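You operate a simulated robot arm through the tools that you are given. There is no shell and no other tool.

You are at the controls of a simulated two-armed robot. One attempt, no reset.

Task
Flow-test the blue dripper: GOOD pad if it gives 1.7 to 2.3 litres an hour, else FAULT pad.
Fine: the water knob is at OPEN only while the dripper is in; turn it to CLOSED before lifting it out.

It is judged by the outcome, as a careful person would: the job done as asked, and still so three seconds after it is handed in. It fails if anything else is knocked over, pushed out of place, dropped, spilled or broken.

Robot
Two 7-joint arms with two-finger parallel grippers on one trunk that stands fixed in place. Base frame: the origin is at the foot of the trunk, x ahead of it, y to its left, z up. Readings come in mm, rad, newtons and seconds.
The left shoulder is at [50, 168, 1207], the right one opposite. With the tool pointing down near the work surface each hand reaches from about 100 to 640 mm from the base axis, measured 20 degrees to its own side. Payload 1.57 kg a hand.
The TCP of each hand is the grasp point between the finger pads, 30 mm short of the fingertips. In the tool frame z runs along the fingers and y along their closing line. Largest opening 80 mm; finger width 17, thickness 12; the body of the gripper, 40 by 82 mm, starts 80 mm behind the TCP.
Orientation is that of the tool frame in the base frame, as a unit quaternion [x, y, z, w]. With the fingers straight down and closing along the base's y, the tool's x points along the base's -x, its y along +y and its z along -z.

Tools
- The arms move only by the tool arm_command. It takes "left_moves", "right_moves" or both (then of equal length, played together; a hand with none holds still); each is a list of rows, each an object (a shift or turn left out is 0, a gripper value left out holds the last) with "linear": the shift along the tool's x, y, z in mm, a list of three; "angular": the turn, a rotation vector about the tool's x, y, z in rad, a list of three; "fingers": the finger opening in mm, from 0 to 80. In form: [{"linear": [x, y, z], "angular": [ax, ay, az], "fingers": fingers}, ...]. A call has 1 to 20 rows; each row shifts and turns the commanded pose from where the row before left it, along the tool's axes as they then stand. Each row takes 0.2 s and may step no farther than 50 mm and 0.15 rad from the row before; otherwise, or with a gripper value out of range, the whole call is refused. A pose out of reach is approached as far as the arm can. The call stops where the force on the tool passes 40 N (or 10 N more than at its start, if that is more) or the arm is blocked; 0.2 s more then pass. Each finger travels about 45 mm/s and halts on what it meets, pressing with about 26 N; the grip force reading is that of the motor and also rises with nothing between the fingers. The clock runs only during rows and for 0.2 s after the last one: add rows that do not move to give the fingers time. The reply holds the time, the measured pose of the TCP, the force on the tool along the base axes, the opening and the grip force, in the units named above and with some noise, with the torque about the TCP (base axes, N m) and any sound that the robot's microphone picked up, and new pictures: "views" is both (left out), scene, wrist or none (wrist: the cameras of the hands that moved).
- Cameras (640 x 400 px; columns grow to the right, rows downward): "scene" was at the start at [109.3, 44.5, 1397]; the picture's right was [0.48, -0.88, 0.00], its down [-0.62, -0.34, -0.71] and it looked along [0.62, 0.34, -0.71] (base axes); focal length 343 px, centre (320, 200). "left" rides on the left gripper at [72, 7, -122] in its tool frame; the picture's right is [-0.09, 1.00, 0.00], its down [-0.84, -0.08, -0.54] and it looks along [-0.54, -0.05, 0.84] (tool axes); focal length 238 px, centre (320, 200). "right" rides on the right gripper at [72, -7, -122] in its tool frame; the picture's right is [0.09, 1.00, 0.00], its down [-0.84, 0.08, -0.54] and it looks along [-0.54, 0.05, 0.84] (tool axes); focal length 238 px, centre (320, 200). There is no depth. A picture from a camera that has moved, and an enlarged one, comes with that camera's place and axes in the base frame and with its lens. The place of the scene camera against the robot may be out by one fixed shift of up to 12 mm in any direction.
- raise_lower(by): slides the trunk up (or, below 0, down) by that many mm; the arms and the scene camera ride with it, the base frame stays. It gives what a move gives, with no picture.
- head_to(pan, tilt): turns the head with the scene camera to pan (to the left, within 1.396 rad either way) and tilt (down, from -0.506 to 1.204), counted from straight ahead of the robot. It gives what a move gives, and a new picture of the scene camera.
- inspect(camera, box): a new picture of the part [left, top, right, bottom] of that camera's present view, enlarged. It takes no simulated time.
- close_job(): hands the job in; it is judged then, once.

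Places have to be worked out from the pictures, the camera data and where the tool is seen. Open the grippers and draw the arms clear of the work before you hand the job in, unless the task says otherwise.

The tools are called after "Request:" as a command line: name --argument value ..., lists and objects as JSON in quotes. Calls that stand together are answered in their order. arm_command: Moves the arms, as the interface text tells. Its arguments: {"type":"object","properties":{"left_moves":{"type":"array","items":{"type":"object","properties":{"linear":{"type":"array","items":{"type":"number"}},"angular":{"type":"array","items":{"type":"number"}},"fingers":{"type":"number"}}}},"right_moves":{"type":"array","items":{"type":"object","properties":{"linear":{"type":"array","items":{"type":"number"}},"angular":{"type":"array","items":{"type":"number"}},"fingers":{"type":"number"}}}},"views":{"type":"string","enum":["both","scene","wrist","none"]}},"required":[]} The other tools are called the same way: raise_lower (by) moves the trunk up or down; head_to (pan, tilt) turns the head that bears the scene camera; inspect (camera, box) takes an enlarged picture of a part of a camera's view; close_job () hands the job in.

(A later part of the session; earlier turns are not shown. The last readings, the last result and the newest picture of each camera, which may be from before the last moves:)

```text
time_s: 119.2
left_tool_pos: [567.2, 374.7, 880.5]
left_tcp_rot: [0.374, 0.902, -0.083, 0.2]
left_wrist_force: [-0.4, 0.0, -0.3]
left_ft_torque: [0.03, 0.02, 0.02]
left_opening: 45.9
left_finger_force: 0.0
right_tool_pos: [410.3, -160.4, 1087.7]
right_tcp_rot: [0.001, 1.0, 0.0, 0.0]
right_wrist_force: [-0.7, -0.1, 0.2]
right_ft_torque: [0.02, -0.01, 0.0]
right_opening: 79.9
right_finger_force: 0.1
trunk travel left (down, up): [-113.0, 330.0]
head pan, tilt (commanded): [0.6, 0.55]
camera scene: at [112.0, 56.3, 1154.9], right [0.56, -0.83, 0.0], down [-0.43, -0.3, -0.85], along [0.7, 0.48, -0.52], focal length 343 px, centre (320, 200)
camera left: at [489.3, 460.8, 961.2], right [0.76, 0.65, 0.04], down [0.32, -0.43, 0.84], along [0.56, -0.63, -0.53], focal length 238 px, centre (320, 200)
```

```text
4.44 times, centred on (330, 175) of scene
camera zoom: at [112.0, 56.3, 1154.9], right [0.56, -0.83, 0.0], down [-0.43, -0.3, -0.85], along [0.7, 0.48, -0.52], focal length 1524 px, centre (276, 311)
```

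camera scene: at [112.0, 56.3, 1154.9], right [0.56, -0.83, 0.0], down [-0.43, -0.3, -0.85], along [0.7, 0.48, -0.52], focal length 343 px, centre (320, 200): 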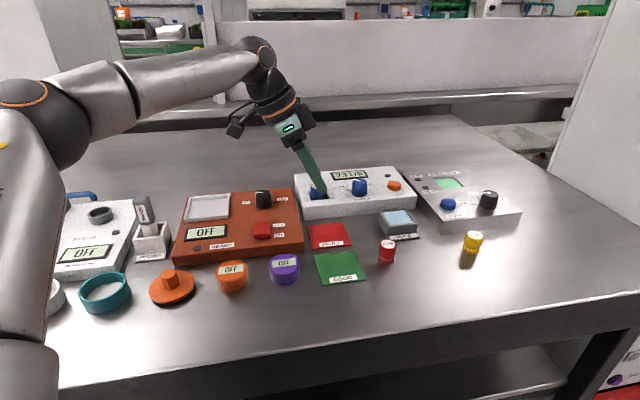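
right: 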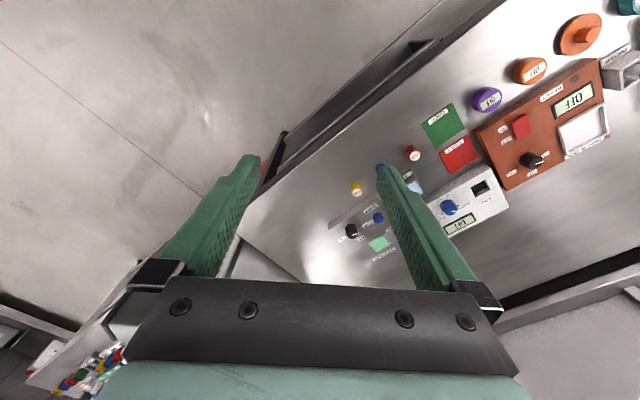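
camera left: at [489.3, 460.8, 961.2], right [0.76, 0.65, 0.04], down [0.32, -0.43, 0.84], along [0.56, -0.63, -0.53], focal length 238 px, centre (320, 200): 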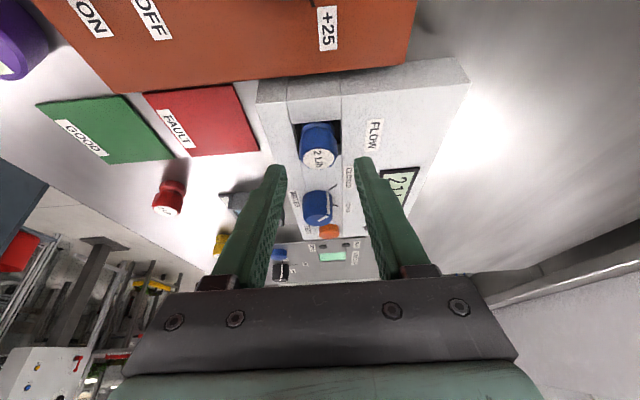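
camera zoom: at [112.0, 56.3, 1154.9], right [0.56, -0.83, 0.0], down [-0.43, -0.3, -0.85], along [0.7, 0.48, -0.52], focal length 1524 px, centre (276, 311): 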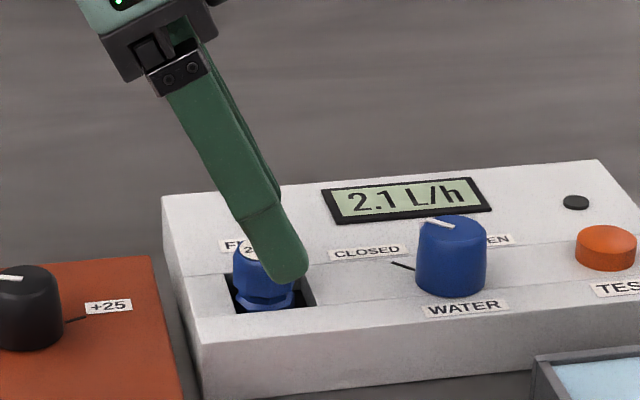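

Centred in y. I descend to where the tips are just above the bench top and close on the body.

Request:
arm_command --left_moves '[{"linear": [3, 0.03, 4.77], "fingers": 46}, {"linear": [3, 0.03, 4.77], "fingers": 46}, {"linear": [3, 0.03, 4.77], "fingers": 46}, {"linear": [0, 0, 0], "fingers": 46}, {"linear": [0, 0, 0], "fingers": 10}, {"linear": [0, 0, 0], "fingers": 10}, {"linear": [0, 0, 0], "fingers": 10}, {"linear": [0, 0, 0], "fingers": 10}]' --views "both"

Request:
inspect --camera "left" --box '[260, 100, 380, 220]'

Request:
inspect --camera "scene" --box '[290, 160, 370, 220]'

```text
time_s: 121.0
left_tool_pos: [564.4, 375.1, 863.4]
left_tcp_rot: [0.373, 0.902, -0.082, 0.201]
left_wrist_force: [0.7, 0.0, -0.5]
left_ft_torque: [0.03, 0.01, 0.03]
left_opening: 24.2
left_finger_force: 26.5
right_tool_pos: [409.7, -159.2, 1087.0]
right_tcp_rot: [0.001, 1.0, 0.0, 0.0]
right_wrist_force: [-0.1, -0.2, 0.5]
right_ft_torque: [-0.02, 0.02, -0.02]
right_opening: 80.1
right_finger_force: 0.1
trunk travel left (down, up): [-113.0, 330.0]
head pan, tilt (commanded): [0.6, 0.55]
camera scene: at [112.0, 56.2, 1154.9], right [0.56, -0.83, 0.0], down [-0.43, -0.3, -0.85], along [0.7, 0.48, -0.52], focal length 343 px, centre (320, 200)
camera left: at [487.8, 462.3, 944.3], right [0.76, 0.65, 0.04], down [0.32, -0.43, 0.84], along [0.56, -0.63, -0.53], focal length 238 px, centre (320, 200)
```

scene: 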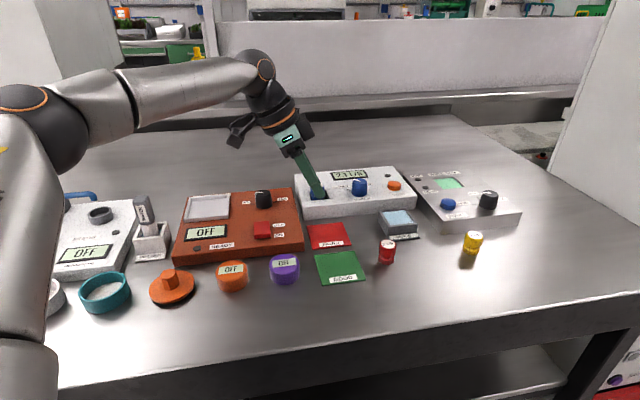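
left: 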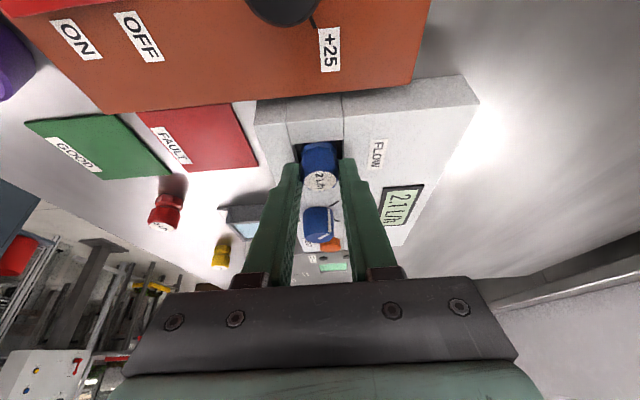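

```text
3.33 times, centred on (320, 160) of left
camera zoom: at [487.8, 462.3, 944.3], right [0.76, 0.65, 0.04], down [0.32, -0.43, 0.84], along [0.56, -0.63, -0.53], focal length 794 px, centre (320, 333)
```

zoom: 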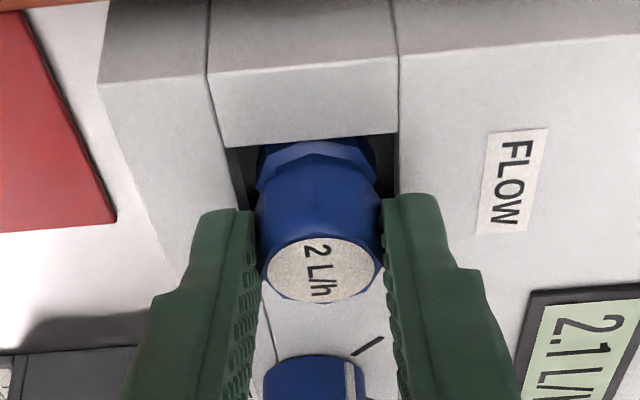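

```text
6.67 times, centred on (330, 190) of scene
camera zoom: at [112.0, 56.2, 1154.9], right [0.56, -0.83, 0.0], down [-0.43, -0.3, -0.85], along [0.7, 0.48, -0.52], focal length 2286 px, centre (253, 267)
```

zoom: 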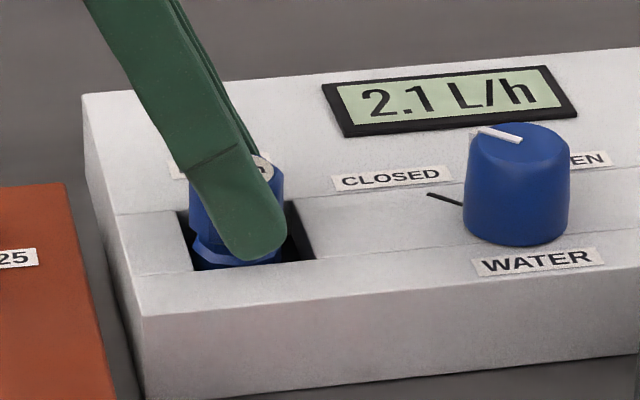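

Closed on the body. To get a deeper, safer hold I open just 1 mm per side, lower 5 mm into the gap, and close again.

Request:
arm_command --left_moves '[{"linear": [0, 0, 0], "fingers": 26.4}, {"linear": [0, 0, 0], "fingers": 26.4}, {"linear": [0.63, 0, 1.36], "fingers": 26.4}, {"linear": [0.63, 0, 1.36], "fingers": 26.4}, {"linear": [0.63, 0, 1.36], "fingers": 26.4}, {"linear": [0, 0, 0], "fingers": 26.4}]' --views "both"

Request:
inspect --camera "left" --box '[260, 100, 380, 220]'

Request:
inspect --camera "scene" --box '[290, 160, 370, 220]'

```text
time_s: 122.5
left_tool_pos: [564.4, 375.3, 860.4]
left_tcp_rot: [0.374, 0.902, -0.084, 0.202]
left_wrist_force: [-4.2, 1.5, 9.3]
left_ft_torque: [-0.11, 0.14, -0.16]
left_opening: 27.3
left_finger_force: 0.1
right_tool_pos: [409.3, -159.7, 1088.6]
right_tcp_rot: [0.001, 1.0, 0.001, 0.001]
right_wrist_force: [0.1, 0.4, -0.1]
right_ft_torque: [-0.02, -0.03, 0.02]
right_opening: 80.0
right_finger_force: 0.0
trunk travel left (down, up): [-113.0, 330.0]
head pan, tilt (commanded): [0.6, 0.55]
camera scene: at [111.0, 55.9, 1155.1], right [0.56, -0.83, 0.0], down [-0.43, -0.29, -0.85], along [0.7, 0.48, -0.52], focal length 343 px, centre (320, 200)
camera left: at [487.4, 462.1, 941.4], right [0.76, 0.65, 0.04], down [0.32, -0.43, 0.85], along [0.56, -0.63, -0.53], focal length 238 px, centre (320, 200)
```

scene: 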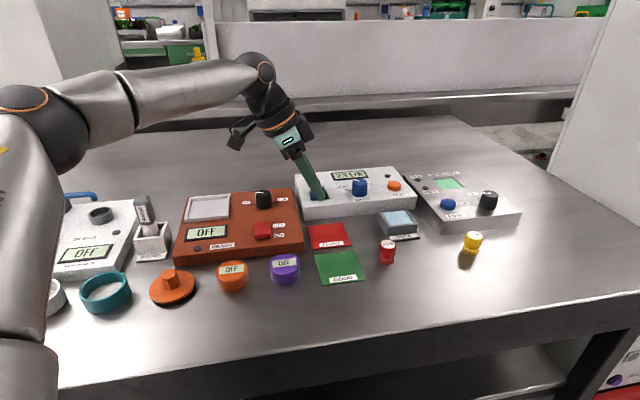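
left: 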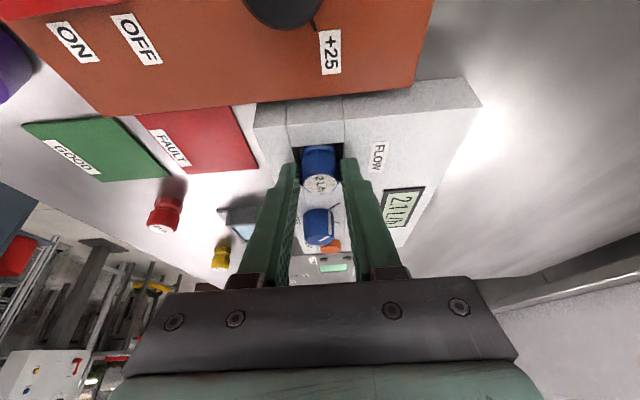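

```text
3.33 times, centred on (320, 160) of left
camera zoom: at [487.4, 462.1, 941.4], right [0.76, 0.65, 0.04], down [0.32, -0.43, 0.85], along [0.56, -0.63, -0.53], focal length 794 px, centre (320, 333)
```

zoom: 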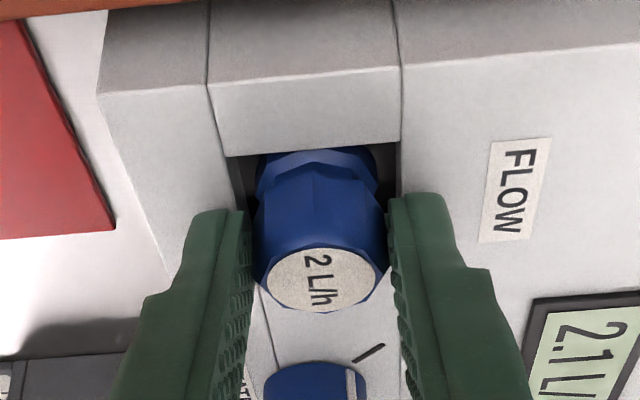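

```text
6.67 times, centred on (330, 190) of scene
camera zoom: at [111.0, 55.9, 1155.1], right [0.56, -0.83, 0.0], down [-0.43, -0.29, -0.85], along [0.7, 0.48, -0.52], focal length 2286 px, centre (253, 267)
```

zoom: 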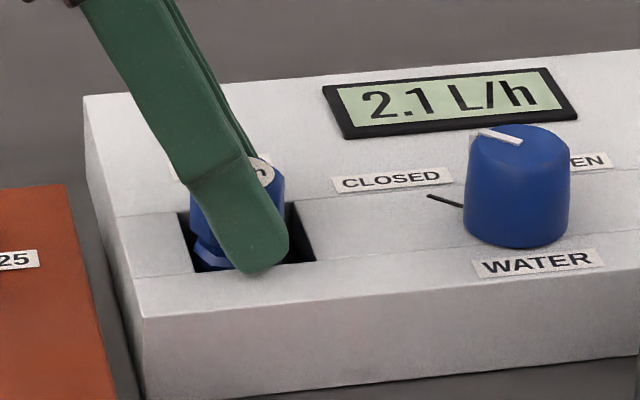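

The tips touch the bench rim, so no deeper with this tilt. I open, rise 26 mm and take out the tilt, so the pads will lie along the dripper's whole body.

Request:
arm_command --left_moves '[{"linear": [-0.42, 0, -0.9], "fingers": 27}, {"linear": [-0.42, 0, -0.9], "fingers": 40}, {"linear": [-0.42, 0, -0.9], "fingers": 46}, {"linear": [-5.1, 0, -10.9], "fingers": 46}, {"linear": [-5.1, 0, -10.9], "fingers": 46}, {"angular": [0, 0.1454, 0], "fingers": 46}, {"angular": [0, 0.1454, 0], "fingers": 46}, {"angular": [0, 0.1454, 0], "fingers": 46}, {"linear": [0, 0, 0], "fingers": 46}]' --views "both"

Request:
inspect --camera "left" --box '[240, 80, 400, 220]'

Request:
inspect --camera "scene" --box '[290, 140, 370, 220]'

```text
time_s: 124.5
left_tool_pos: [565.5, 374.6, 885.3]
left_tcp_rot: [0.382, 0.924, 0.001, -0.001]
left_wrist_force: [0.7, 0.0, 0.7]
left_ft_torque: [0.0, 0.02, -0.01]
left_opening: 45.9
left_finger_force: 0.0
right_tool_pos: [410.3, -158.8, 1088.2]
right_tcp_rot: [0.0, 1.0, 0.0, -0.001]
right_wrist_force: [0.1, -0.2, -0.1]
right_ft_torque: [0.0, 0.04, -0.01]
right_opening: 80.0
right_finger_force: 0.0
trunk travel left (down, up): [-113.0, 330.0]
head pan, tilt (commanded): [0.6, 0.55]
camera scene: at [112.1, 56.0, 1154.9], right [0.56, -0.83, 0.0], down [-0.43, -0.29, -0.85], along [0.7, 0.48, -0.52], focal length 343 px, centre (320, 200)
camera left: at [520.1, 430.6, 1008.3], right [0.77, 0.64, 0.0], down [0.54, -0.65, 0.54], along [0.35, -0.41, -0.84], focal length 238 px, centre (320, 200)
```

scene: 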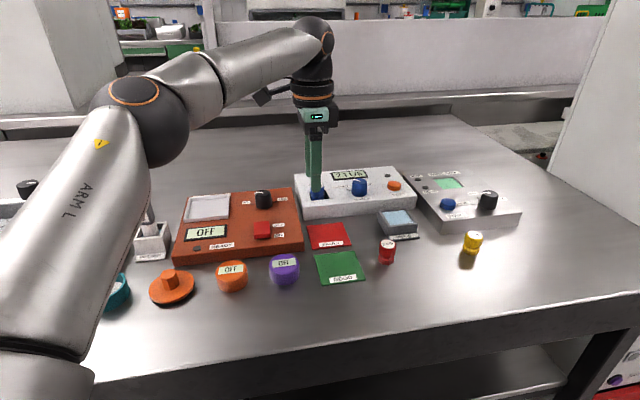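
left: 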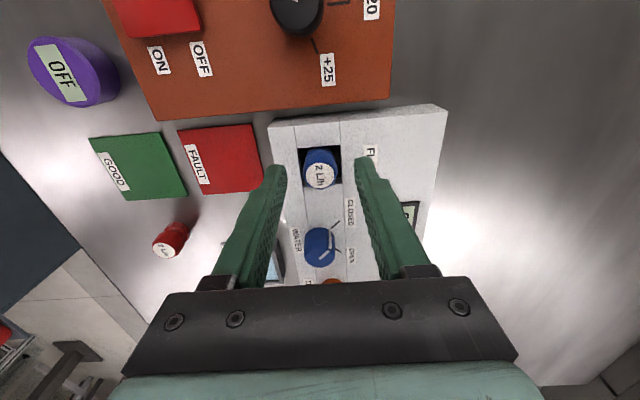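

```text
2.86 times, centred on (320, 150) of left
camera zoom: at [520.1, 430.6, 1008.3], right [0.77, 0.64, 0.0], down [0.54, -0.65, 0.54], along [0.35, -0.41, -0.84], focal length 681 px, centre (320, 343)
```

zoom: 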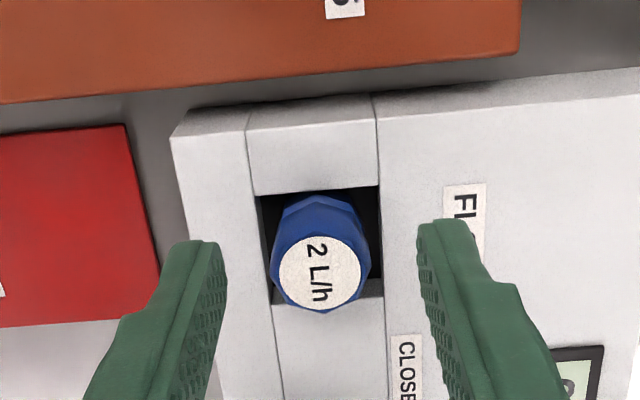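

```text
5.00 times, centred on (330, 180) of scene
camera zoom: at [112.1, 56.0, 1154.9], right [0.56, -0.83, 0.0], down [-0.43, -0.29, -0.85], along [0.7, 0.48, -0.52], focal length 1715 px, centre (270, 300)
```

zoom: 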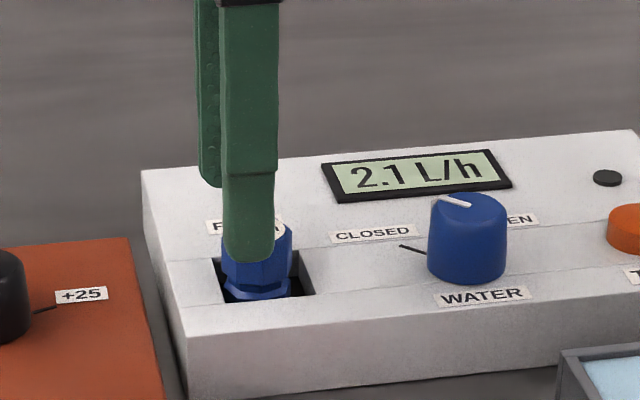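

The hand is vertical now with no limit. The dripper is 6.4 mm ahead along −x of the tool; I centre and descend to z 862, then close.

Request:
arm_command --left_moves '[{"linear": [-6.4, -0.2, 0], "fingers": 46}, {"linear": [0, 0, 8], "fingers": 46}, {"linear": [0, 0, 8], "fingers": 46}, {"linear": [0, 0, 7.3], "fingers": 46}, {"linear": [0, 0, 0], "fingers": 46}]' --views "both"

Request:
inspect --camera "left" --box '[240, 100, 400, 240]'

Request:
inspect --camera "scene" --box '[290, 140, 370, 220]'

```text
time_s: 125.7
left_tool_pos: [571.3, 368.6, 862.4]
left_tcp_rot: [0.382, 0.924, 0.0, 0.001]
left_wrist_force: [0.5, -0.1, 0.4]
left_ft_torque: [0.0, 0.01, -0.01]
left_opening: 46.2
left_finger_force: 0.1
right_tool_pos: [409.7, -159.9, 1089.4]
right_tcp_rot: [0.0, 1.0, 0.0, 0.0]
right_wrist_force: [0.3, 0.9, -0.3]
right_ft_torque: [-0.03, 0.0, 0.01]
right_opening: 80.3
right_finger_force: 0.1
trunk travel left (down, up): [-113.0, 330.0]
head pan, tilt (commanded): [0.6, 0.55]
camera scene: at [112.0, 56.2, 1154.9], right [0.56, -0.83, 0.0], down [-0.43, -0.3, -0.85], along [0.7, 0.48, -0.52], focal length 343 px, centre (320, 200)
camera left: at [524.8, 424.6, 984.8], right [0.77, 0.64, 0.0], down [0.54, -0.65, 0.54], along [0.35, -0.42, -0.84], focal length 238 px, centre (320, 200)
```

scene: 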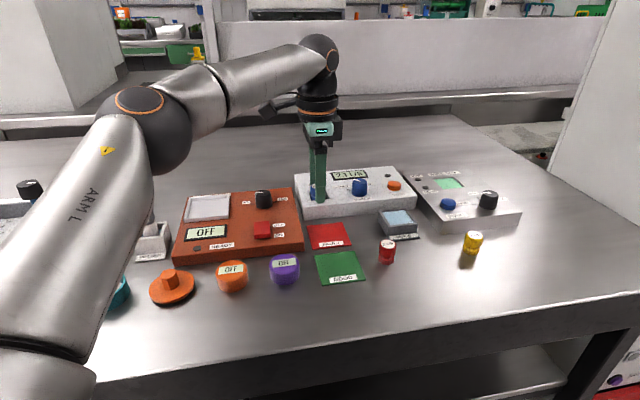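
left: 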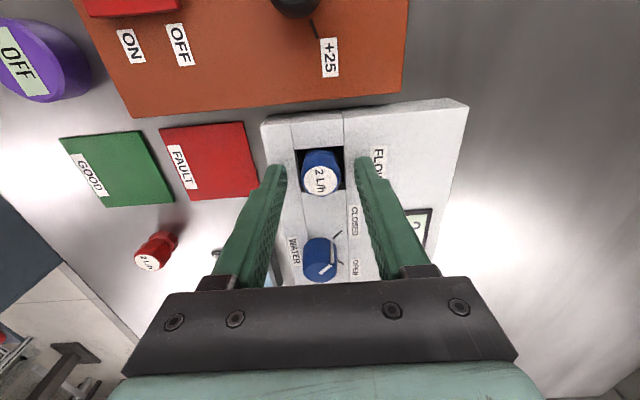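

```text
2.86 times, centred on (320, 170) of left
camera zoom: at [524.8, 424.6, 984.8], right [0.77, 0.64, 0.0], down [0.54, -0.65, 0.54], along [0.35, -0.42, -0.84], focal length 681 px, centre (320, 286)
```

zoom: 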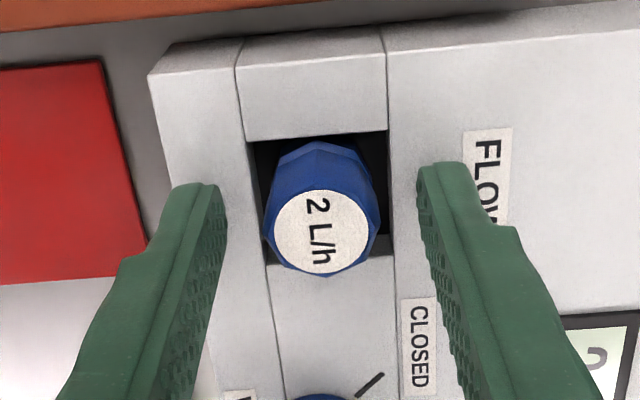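

```text
5.00 times, centred on (330, 180) of scene
camera zoom: at [112.0, 56.2, 1154.9], right [0.56, -0.83, 0.0], down [-0.43, -0.3, -0.85], along [0.7, 0.48, -0.52], focal length 1715 px, centre (270, 300)
```

zoom: 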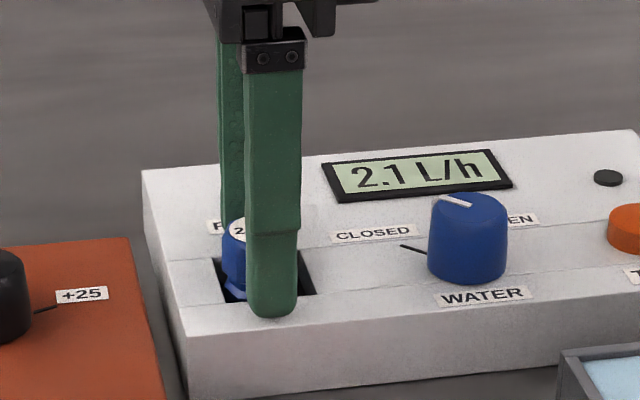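

Centred within about 1 mm. I close on it and lift slowly in 2.5 mm steps.

Request:
arm_command --left_moves '[{"linear": [0, 0.6, 0], "fingers": 46}, {"linear": [0, 0, 0], "fingers": 10}, {"linear": [0, 0, 0], "fingers": 10}, {"linear": [0, 0, 0], "fingers": 10}, {"linear": [0, 0, 0], "fingers": 10}, {"linear": [0, 0, -2], "fingers": 10}, {"linear": [0, 0, -2], "fingers": 10}, {"linear": [0, 0, 0], "fingers": 10}]' --views "both"

Request:
inspect --camera "left" --box '[240, 100, 400, 240]'

Request:
inspect --camera "scene" --box '[290, 140, 370, 220]'

```text
time_s: 127.5
left_tool_pos: [571.7, 369.7, 866.3]
left_tcp_rot: [0.383, 0.924, 0.0, 0.0]
left_wrist_force: [0.5, 0.0, -0.8]
left_ft_torque: [0.01, -0.04, 0.0]
left_opening: 24.4
left_finger_force: 25.7
right_tool_pos: [409.3, -158.6, 1086.5]
right_tcp_rot: [0.0, 1.0, 0.0, 0.0]
right_wrist_force: [-0.3, 0.4, 0.3]
right_ft_torque: [0.0, 0.02, 0.02]
right_opening: 79.7
right_finger_force: 0.1
trunk travel left (down, up): [-113.0, 330.0]
head pan, tilt (commanded): [0.6, 0.55]
camera scene: at [112.0, 56.2, 1154.9], right [0.56, -0.83, 0.0], down [-0.43, -0.3, -0.85], along [0.7, 0.48, -0.52], focal length 343 px, centre (320, 200)
camera left: at [525.4, 425.8, 989.0], right [0.77, 0.64, 0.0], down [0.54, -0.65, 0.54], along [0.35, -0.42, -0.84], focal length 238 px, centre (320, 200)
```

scene: 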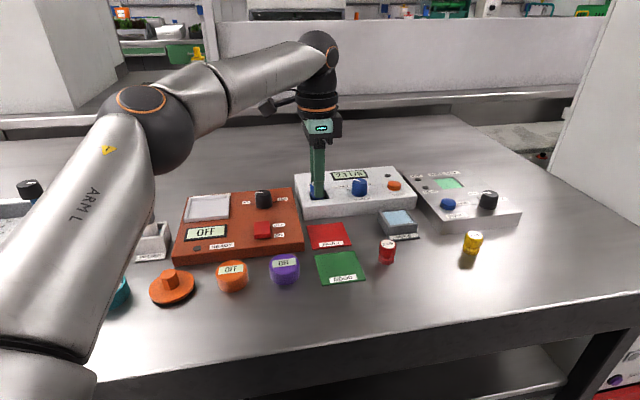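
left: 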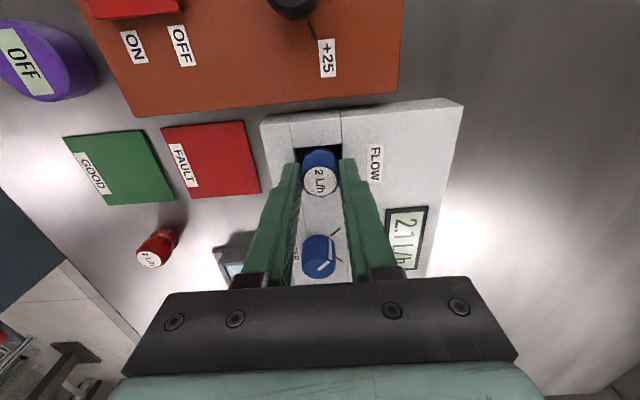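

```text
2.86 times, centred on (320, 170) of left
camera zoom: at [525.4, 425.8, 989.0], right [0.77, 0.64, 0.0], down [0.54, -0.65, 0.54], along [0.35, -0.42, -0.84], focal length 681 px, centre (320, 286)
```

zoom: 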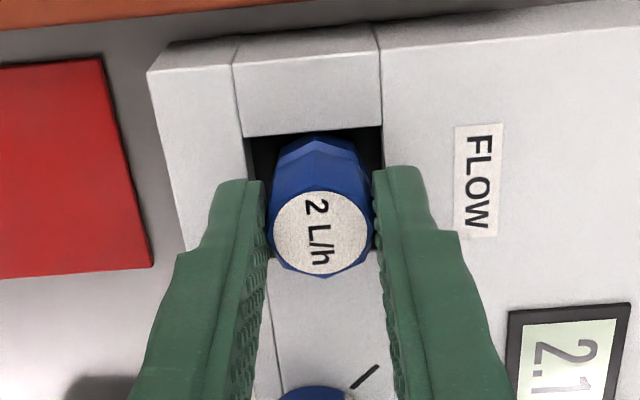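

```text
5.00 times, centred on (330, 180) of scene
camera zoom: at [112.0, 56.2, 1154.9], right [0.56, -0.83, 0.0], down [-0.43, -0.3, -0.85], along [0.7, 0.48, -0.52], focal length 1715 px, centre (270, 300)
```

zoom: 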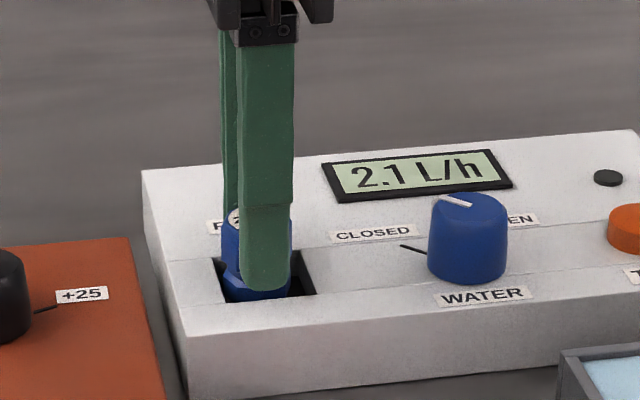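

Holding (24.4 mm, 25.7 N), raised 4 mm. Continue slowly until it is clear of the socket.

Request:
arm_command --left_moves '[{"linear": [0, 0, -2.5], "fingers": 10}, {"linear": [0, 0, -2.5], "fingers": 10}, {"linear": [0, 0, -2.5], "fingers": 10}, {"linear": [0, 0, -2.5], "fingers": 10}, {"linear": [0, 0, -2.5], "fingers": 10}, {"linear": [0, 0, -2.5], "fingers": 10}, {"linear": [0, 0, -2.5], "fingers": 10}, {"linear": [0, 0, -2.5], "fingers": 10}, {"linear": [0, 0, 0], "fingers": 10}]' --views "both"

Request:
inspect --camera "left" --box '[240, 100, 400, 240]'

Request:
inspect --camera "scene" --box '[290, 140, 370, 220]'

```text
time_s: 129.4
left_tool_pos: [568.5, 370.7, 886.2]
left_tcp_rot: [0.383, 0.924, 0.0, 0.001]
left_wrist_force: [-0.7, -0.4, -0.3]
left_ft_torque: [0.02, 0.02, -0.01]
left_opening: 24.3
left_finger_force: 26.5
right_tool_pos: [409.9, -158.7, 1088.6]
right_tcp_rot: [0.0, 1.0, 0.0, 0.0]
right_wrist_force: [0.3, 0.2, -0.4]
right_ft_torque: [-0.01, -0.02, 0.02]
right_opening: 79.8
right_finger_force: 0.0
trunk travel left (down, up): [-113.0, 330.0]
head pan, tilt (commanded): [0.6, 0.55]
camera scene: at [112.0, 56.2, 1154.9], right [0.56, -0.83, 0.0], down [-0.43, -0.3, -0.85], along [0.7, 0.48, -0.52], focal length 343 px, centre (320, 200)
camera left: at [522.3, 426.4, 1009.3], right [0.77, 0.64, 0.0], down [0.54, -0.65, 0.54], along [0.35, -0.42, -0.84], focal length 238 px, centre (320, 200)
```

scene: 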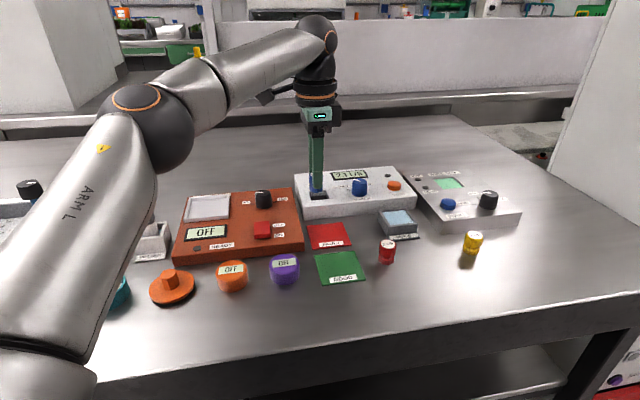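
left: 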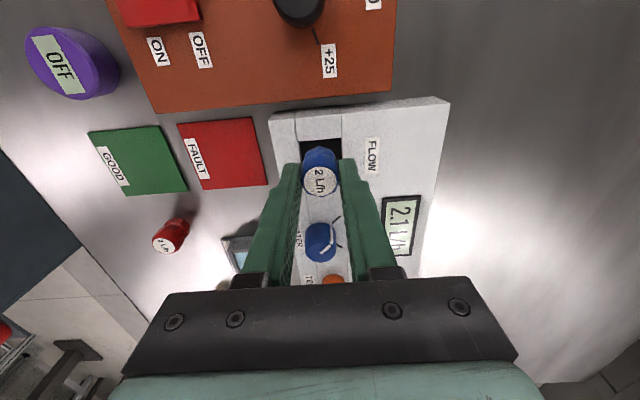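

```text
2.86 times, centred on (320, 170) of left
camera zoom: at [522.3, 426.4, 1009.3], right [0.77, 0.64, 0.0], down [0.54, -0.65, 0.54], along [0.35, -0.42, -0.84], focal length 681 px, centre (320, 286)
```

zoom: 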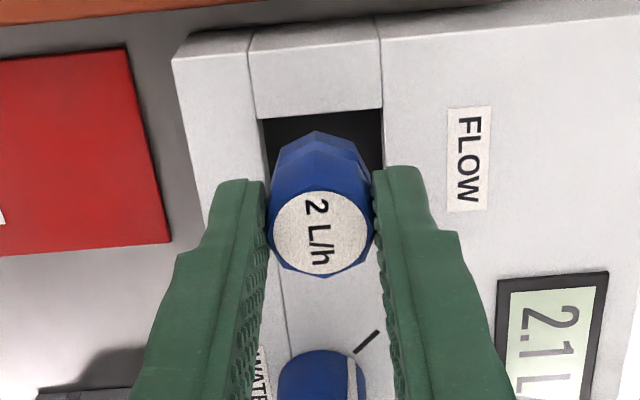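

```text
5.00 times, centred on (330, 180) of scene
camera zoom: at [112.0, 56.2, 1154.9], right [0.56, -0.83, 0.0], down [-0.43, -0.3, -0.85], along [0.7, 0.48, -0.52], focal length 1715 px, centre (270, 300)
```

zoom: 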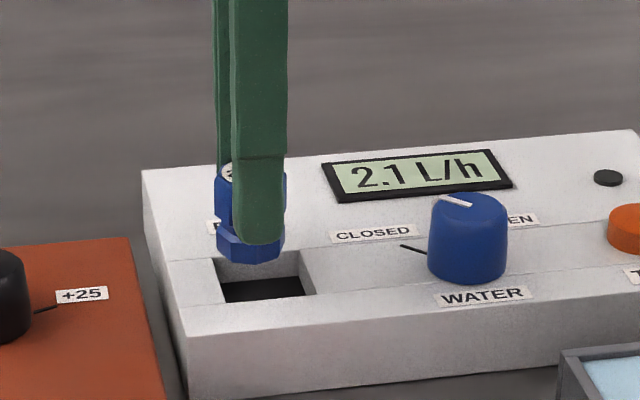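

The dripper is out of the socket and held firmly, water closed. I lift it further and carry it toward the GOOD pad (centre about 450, 248).

Request:
arm_command --left_moves '[{"linear": [0, 0, -5], "fingers": 10}, {"linear": [0, 0, -7], "fingers": 10}, {"linear": [0, 0, -7], "fingers": 10}, {"linear": [0, 0, -7], "fingers": 10}, {"linear": [0, 0, -7], "fingers": 10}, {"linear": [-0.25, -12, 0], "fingers": 10}, {"linear": [-0.25, -15, 0], "fingers": 10}, {"linear": [-0.25, -15, 0], "fingers": 10}, {"linear": [-0.25, -15, 0], "fingers": 10}, {"linear": [-0.25, -15, 0], "fingers": 10}, {"linear": [-0.25, -15, 0], "fingers": 10}, {"linear": [-0.25, -15, 0], "fingers": 10}, {"linear": [-0.25, -15, 0], "fingers": 10}, {"linear": [-0.25, -15, 0], "fingers": 10}, {"linear": [-0.25, -15, 0], "fingers": 10}, {"linear": [-0.25, -12, 0], "fingers": 10}, {"linear": [0, -8, 0], "fingers": 10}, {"linear": [0, 0, 0], "fingers": 10}]' --views "both"

```text
time_s: 133.2
left_tool_pos: [446.5, 251.1, 916.7]
left_tcp_rot: [0.382, 0.924, 0.0, 0.0]
left_wrist_force: [-0.5, 0.3, -0.5]
left_ft_torque: [0.02, -0.02, 0.02]
left_opening: 24.2
left_finger_force: 25.7
left hand out of reach, approached as far as the arm can: row 2, 4
right_tool_pos: [409.9, -160.0, 1087.9]
right_tcp_rot: [0.0, 1.0, 0.001, 0.0]
right_wrist_force: [0.2, 0.3, -0.6]
right_ft_torque: [0.0, 0.02, 0.01]
right_opening: 79.9
right_finger_force: 0.0
trunk travel left (down, up): [-113.0, 330.0]
head pan, tilt (commanded): [0.6, 0.55]
camera scene: at [112.0, 56.2, 1154.9], right [0.56, -0.83, 0.0], down [-0.43, -0.3, -0.85], along [0.7, 0.48, -0.52], focal length 343 px, centre (320, 200)
camera left: at [401.2, 306.3, 1039.2], right [0.77, 0.64, 0.0], down [0.54, -0.65, 0.54], along [0.35, -0.42, -0.84], focal length 238 px, centre (320, 200)
```

scene: 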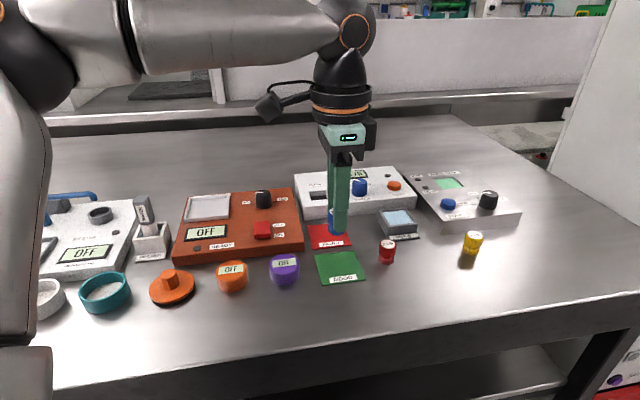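
left: 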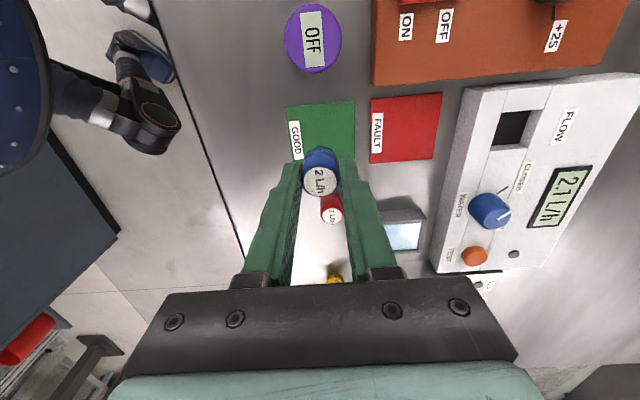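

Held over the GOOD pad (pad centre about 449, 250). I lower most of the way with a 2 mm correction.

Request:
arm_command --left_moves '[{"linear": [-2.1, 0.7, 8], "fingers": 10}, {"linear": [0, 0, 10], "fingers": 10}, {"linear": [0, 0, 10], "fingers": 10}, {"linear": [0, 0, 10], "fingers": 10}, {"linear": [0, 0, 10], "fingers": 10}, {"linear": [0, 0, 8], "fingers": 10}, {"linear": [0, 0, 4], "fingers": 10}, {"linear": [0, 0, 0], "fingers": 10}]' --views "both"

Request:
inspect --camera "scene" --box '[290, 210, 410, 300]'

Request:
inspect --camera "left" --box '[240, 80, 400, 240]'

```text
time_s: 135.1
left_tool_pos: [448.3, 250.4, 857.6]
left_tcp_rot: [0.382, 0.924, 0.001, 0.0]
left_wrist_force: [-0.3, -0.1, 0.1]
left_ft_torque: [0.01, -0.03, 0.03]
left_opening: 24.1
left_finger_force: 26.0
right_tool_pos: [409.8, -159.7, 1087.4]
right_tcp_rot: [0.0, 1.0, 0.0, 0.0]
right_wrist_force: [0.7, -0.7, -1.5]
right_ft_torque: [0.02, -0.02, 0.01]
right_opening: 79.7
right_finger_force: 0.1
trunk travel left (down, up): [-113.0, 330.0]
head pan, tilt (commanded): [0.6, 0.55]
camera scene: at [112.0, 56.2, 1154.9], right [0.56, -0.83, 0.0], down [-0.43, -0.3, -0.85], along [0.7, 0.48, -0.52], focal length 343 px, centre (320, 200)
camera left: at [403.3, 306.3, 979.8], right [0.77, 0.64, 0.0], down [0.54, -0.65, 0.54], along [0.35, -0.42, -0.84], focal length 238 px, centre (320, 200)
```

scene: 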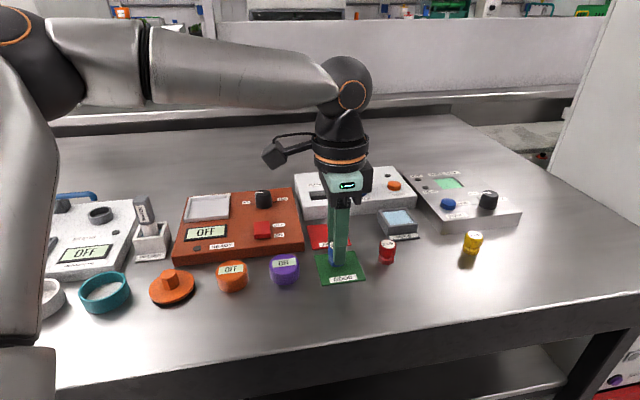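
left: 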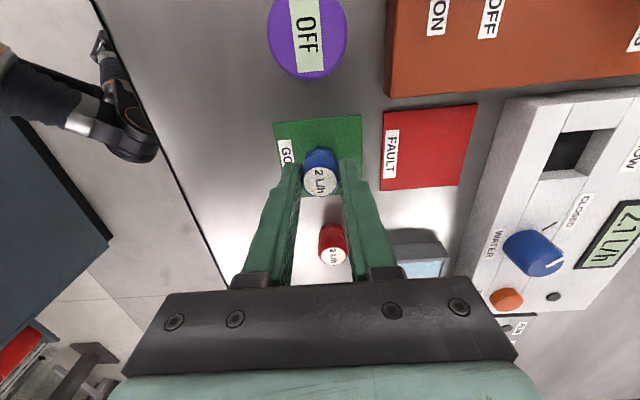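

```text
4.44 times, centred on (350, 255) of scene
camera zoom: at [112.0, 56.2, 1154.9], right [0.56, -0.83, 0.0], down [-0.43, -0.3, -0.85], along [0.7, 0.48, -0.52], focal length 1524 px, centre (187, -44)
```

zoom: 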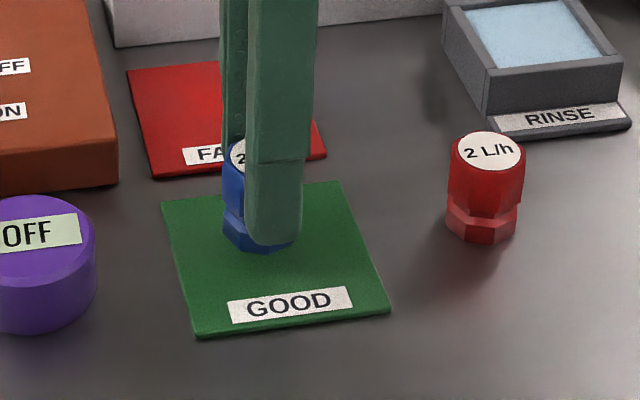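

```text
2.50 times, centred on (320, 160) of left
camera zoom: at [403.3, 306.3, 979.8], right [0.77, 0.64, 0.0], down [0.54, -0.65, 0.54], along [0.35, -0.42, -0.84], focal length 596 px, centre (320, 300)
```

zoom: 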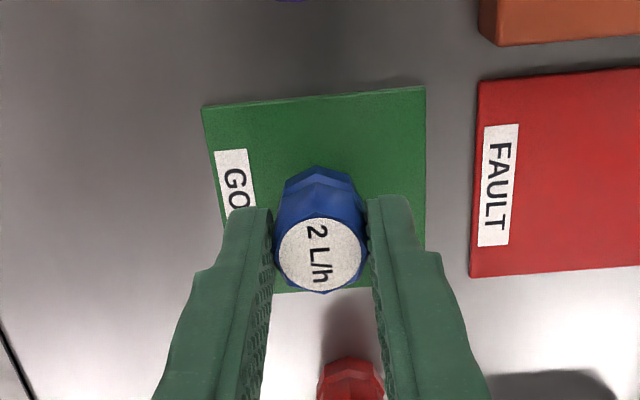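

The dripper is over the pad's centre within about 4 mm. I shift 3 mm, lower 8 mm, then feel for contact in 1 mm steps.

Request:
arm_command --left_moves '[{"linear": [-3, 0, 4], "fingers": 10}, {"linear": [0, 0, 4], "fingers": 10}, {"linear": [0, 0, 0], "fingers": 10}]' --views "none"

Request:
arm_command --left_moves '[{"linear": [0, 0, 1], "fingers": 10}, {"linear": [0, 0, 1], "fingers": 10}, {"linear": [0, 0, 0], "fingers": 10}]' --views "scene"

Request:
inspect --camera "scene" --box '[310, 225, 390, 295]'

```text
time_s: 135.8
left_tool_pos: [451.5, 247.6, 848.1]
left_tcp_rot: [0.383, 0.924, 0.0, 0.0]
left_wrist_force: [0.6, 0.2, -0.8]
left_ft_torque: [-0.01, 0.02, 0.02]
left_opening: 24.2
left_finger_force: 26.1
right_tool_pos: [410.0, -160.4, 1088.3]
right_tcp_rot: [0.001, 1.0, 0.0, 0.0]
right_wrist_force: [-0.8, 0.5, 0.3]
right_ft_torque: [0.03, -0.01, -0.01]
right_opening: 79.9
right_finger_force: 0.1
trunk travel left (down, up): [-113.0, 330.0]
head pan, tilt (commanded): [0.6, 0.55]
```

```text
time_s: 136.7
left_tool_pos: [450.7, 248.4, 846.4]
left_tcp_rot: [0.382, 0.924, -0.001, 0.0]
left_wrist_force: [-0.2, 0.0, -1.2]
left_ft_torque: [-0.01, -0.03, 0.01]
left_opening: 24.3
left_finger_force: 25.6
right_tool_pos: [410.4, -159.0, 1088.2]
right_tcp_rot: [0.0, 1.0, 0.0, 0.001]
right_wrist_force: [-0.9, -0.7, -0.5]
right_ft_torque: [0.02, -0.02, 0.04]
right_opening: 80.2
right_finger_force: 0.1
trunk travel left (down, up): [-113.0, 330.0]
head pan, tilt (commanded): [0.6, 0.55]
camera scene: at [112.0, 56.2, 1154.9], right [0.56, -0.83, 0.0], down [-0.43, -0.3, -0.85], along [0.7, 0.48, -0.52], focal length 343 px, centre (320, 200)
```

scene: 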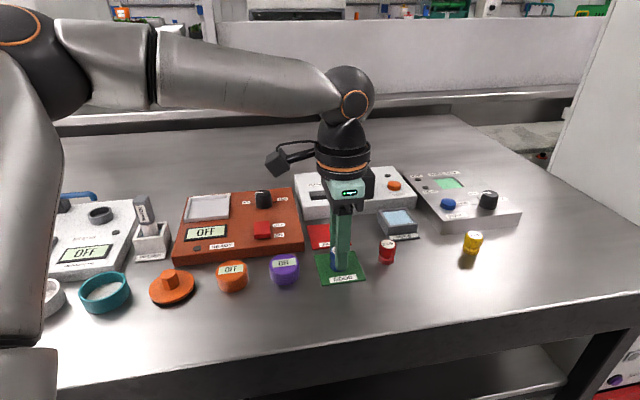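

```text
5.71 times, centred on (350, 260) of scene
camera zoom: at [112.0, 56.2, 1154.9], right [0.56, -0.83, 0.0], down [-0.43, -0.3, -0.85], along [0.7, 0.48, -0.52], focal length 1960 px, centre (149, -143)
```

zoom: 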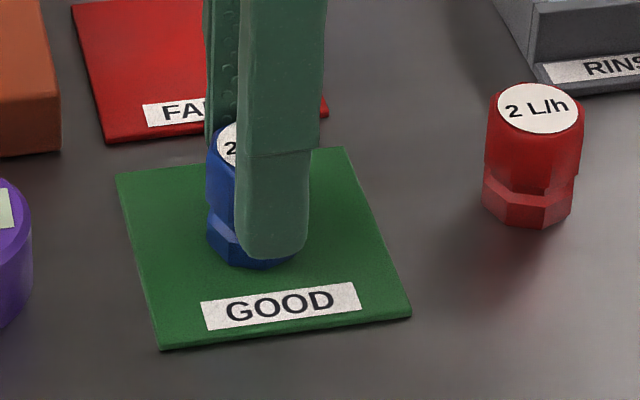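

No contact yet. I continue in fine steps.

Request:
arm_command --left_moves '[{"linear": [0, 0, 0.8], "fingers": 10}, {"linear": [0, 0, 0.8], "fingers": 10}, {"linear": [0, 0, 0], "fingers": 10}]' --views "none"

```text
time_s: 137.4
left_tool_pos: [451.5, 247.5, 846.5]
left_tcp_rot: [0.382, 0.924, 0.0, 0.002]
left_wrist_force: [-0.3, 3.3, 11.2]
left_ft_torque: [0.12, 0.0, 0.05]
left_opening: 24.3
left_finger_force: 25.9
right_tool_pos: [410.1, -159.5, 1088.1]
right_tcp_rot: [0.0, 1.0, 0.001, 0.001]
right_wrist_force: [-0.1, 0.4, 0.4]
right_ft_torque: [-0.03, -0.02, 0.03]
right_opening: 80.0
right_finger_force: 0.1
trunk travel left (down, up): [-113.0, 330.0]
head pan, tilt (commanded): [0.6, 0.55]
```

Contact (11 N): the dripper is on the pad. I back off 0.8 mm, then open the fingers gently.

Request:
arm_command --left_moves '[{"linear": [0, 0, -0.8], "fingers": 10}, {"linear": [0, 0, 0], "fingers": 10}, {"linear": [0, 0, 0], "fingers": 27}, {"linear": [0, 0, 0], "fingers": 30}, {"linear": [0, 0, 0], "fingers": 36}, {"linear": [0, 0, 0], "fingers": 46}, {"linear": [0, 0, 0], "fingers": 46}]' --views "both"

Request:
inspect --camera "scene" --box '[310, 225, 390, 295]'

Request:
inspect --camera "left" --box '[240, 80, 400, 240]'

```text
time_s: 139.1
left_tool_pos: [450.7, 248.4, 846.0]
left_tcp_rot: [0.383, 0.924, 0.0, 0.0]
left_wrist_force: [-1.0, 0.4, -0.3]
left_ft_torque: [0.03, 0.0, -0.01]
left_opening: 45.7
left_finger_force: 0.1
right_tool_pos: [410.3, -158.8, 1087.6]
right_tcp_rot: [0.0, 1.0, 0.0, 0.0]
right_wrist_force: [0.2, 0.1, -0.8]
right_ft_torque: [0.0, -0.01, -0.03]
right_opening: 79.9
right_finger_force: 0.0
trunk travel left (down, up): [-113.0, 330.0]
head pan, tilt (commanded): [0.6, 0.55]
camera scene: at [112.0, 56.2, 1154.9], right [0.56, -0.83, 0.0], down [-0.43, -0.3, -0.85], along [0.7, 0.48, -0.52], focal length 343 px, centre (320, 200)
camera left: at [404.9, 303.7, 968.7], right [0.77, 0.64, 0.0], down [0.54, -0.65, 0.54], along [0.35, -0.42, -0.84], focal length 238 px, centre (320, 200)
```

scene: 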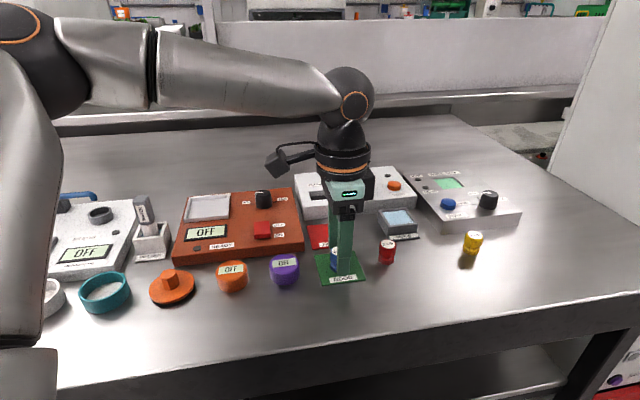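
left: 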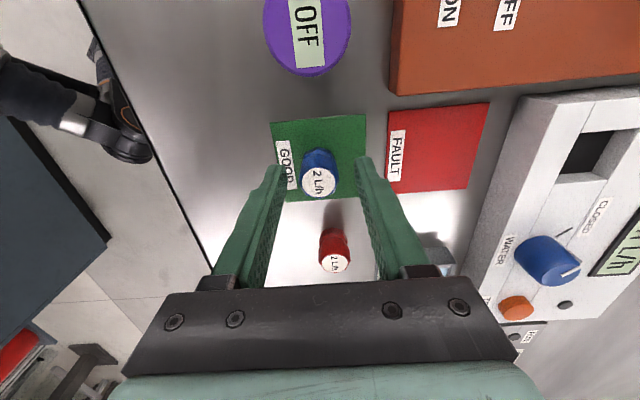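

```text
5.71 times, centred on (350, 260) of scene
camera zoom: at [112.0, 56.2, 1154.9], right [0.56, -0.83, 0.0], down [-0.43, -0.3, -0.85], along [0.7, 0.48, -0.52], focal length 1960 px, centre (149, -143)
```

zoom: 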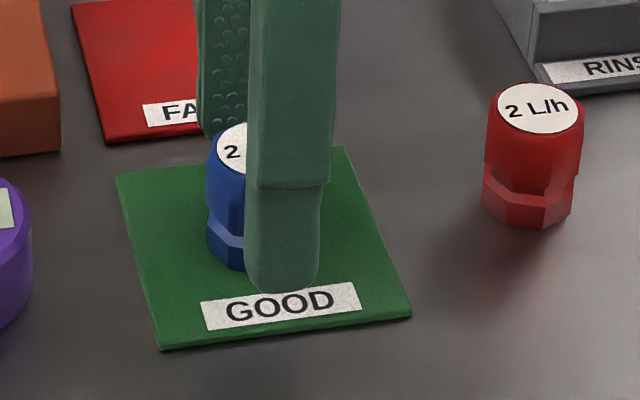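

```text
2.50 times, centred on (320, 160) of left
camera zoom: at [404.9, 303.7, 968.7], right [0.77, 0.64, 0.0], down [0.54, -0.65, 0.54], along [0.35, -0.42, -0.84], focal length 596 px, centre (320, 300)
```

zoom: 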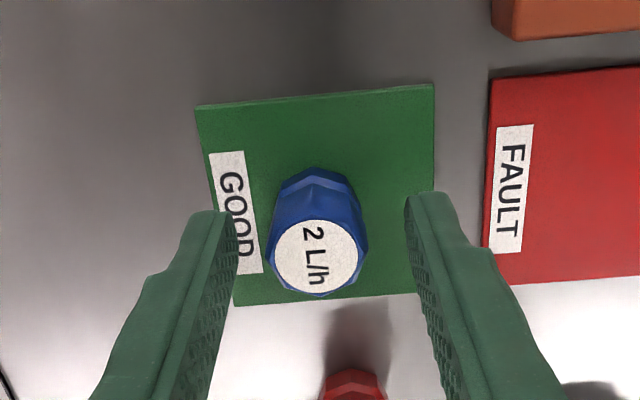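

The dripper stands released on the GOOD pad. I raise the hand straight up, slowly at first.

Request:
arm_command --left_moves '[{"linear": [0, 0, -5], "fingers": 46}, {"linear": [0, 0, -8], "fingers": 46}, {"linear": [0, 0, -12], "fingers": 46}, {"linear": [0, 0, -20], "fingers": 46}, {"linear": [0, 0, -25], "fingers": 60}, {"linear": [0, 0, -25], "fingers": 79}, {"linear": [0, 0, -25], "fingers": 79}, {"linear": [0, 0, -25], "fingers": 79}, {"linear": [0, 0, -25], "fingers": 79}, {"linear": [0, 0, -25], "fingers": 79}, {"linear": [0, 0, 0], "fingers": 79}]' --views "both"

Request:
inspect --camera "scene" --box '[310, 215, 410, 295]'

Request:
inspect --camera "scene" --box '[290, 150, 430, 225]'

```text
time_s: 141.4
left_tool_pos: [450.7, 247.4, 1042.1]
left_tcp_rot: [0.383, 0.924, 0.0, -0.001]
left_wrist_force: [-0.5, -0.3, 0.6]
left_ft_torque: [0.01, 0.03, 0.02]
left_opening: 78.9
left_finger_force: 0.1
right_tool_pos: [409.6, -160.2, 1088.6]
right_tcp_rot: [0.0, 1.0, 0.001, 0.0]
right_wrist_force: [-0.5, -0.7, -1.0]
right_ft_torque: [0.03, -0.01, 0.01]
right_opening: 79.6
right_finger_force: 0.1
trunk travel left (down, up): [-113.0, 330.0]
head pan, tilt (commanded): [0.6, 0.55]
camera scene: at [112.0, 56.2, 1154.9], right [0.56, -0.83, 0.0], down [-0.43, -0.3, -0.85], along [0.7, 0.48, -0.52], focal length 343 px, centre (320, 200)
camera left: at [405.3, 303.3, 1164.3], right [0.77, 0.64, 0.0], down [0.54, -0.65, 0.54], along [0.35, -0.42, -0.84], focal length 238 px, centre (320, 200)
```

scene: 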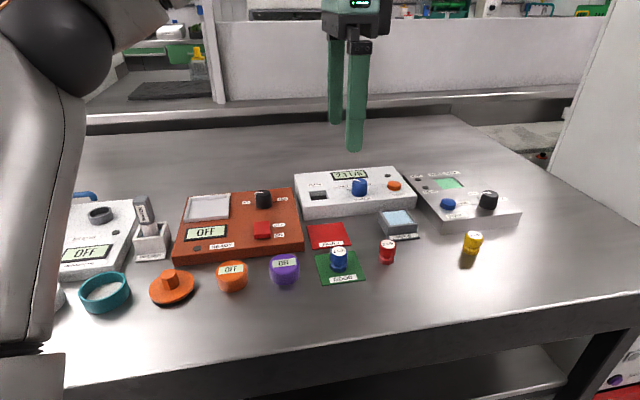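
left: 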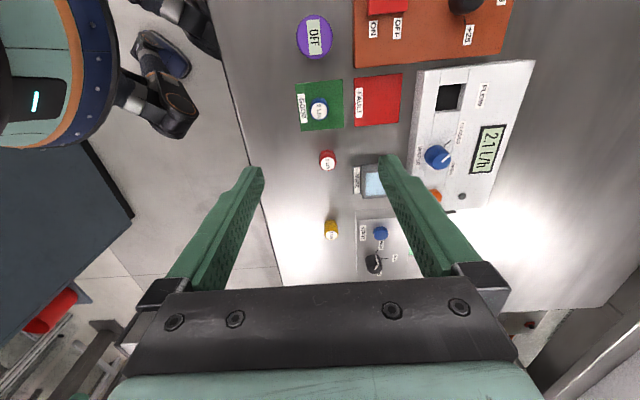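

```text
5.00 times, centred on (360, 255) of scene
camera zoom: at [112.0, 56.2, 1154.9], right [0.56, -0.83, 0.0], down [-0.43, -0.3, -0.85], along [0.7, 0.48, -0.52], focal length 1715 px, centre (120, -75)
```

zoom: 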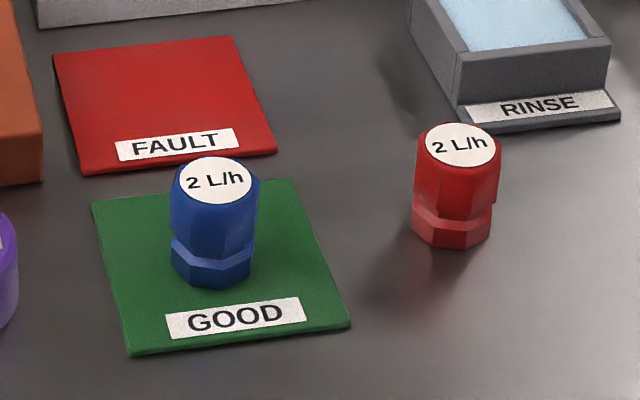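

```text
4.57 times, centred on (360, 188) of scene
camera zoom: at [112.0, 56.2, 1154.9], right [0.56, -0.83, 0.0], down [-0.43, -0.3, -0.85], along [0.7, 0.48, -0.52], focal length 1568 px, centre (137, 257)
```

zoom: 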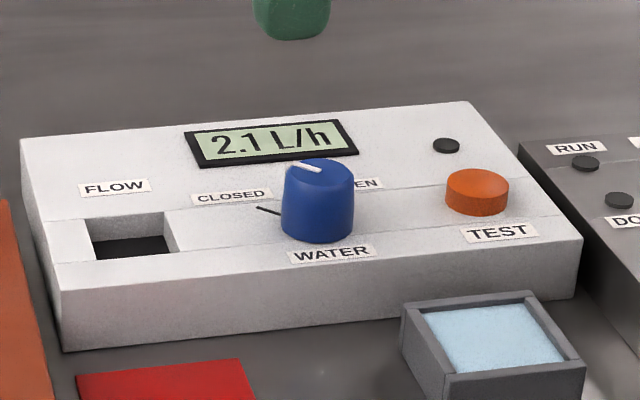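

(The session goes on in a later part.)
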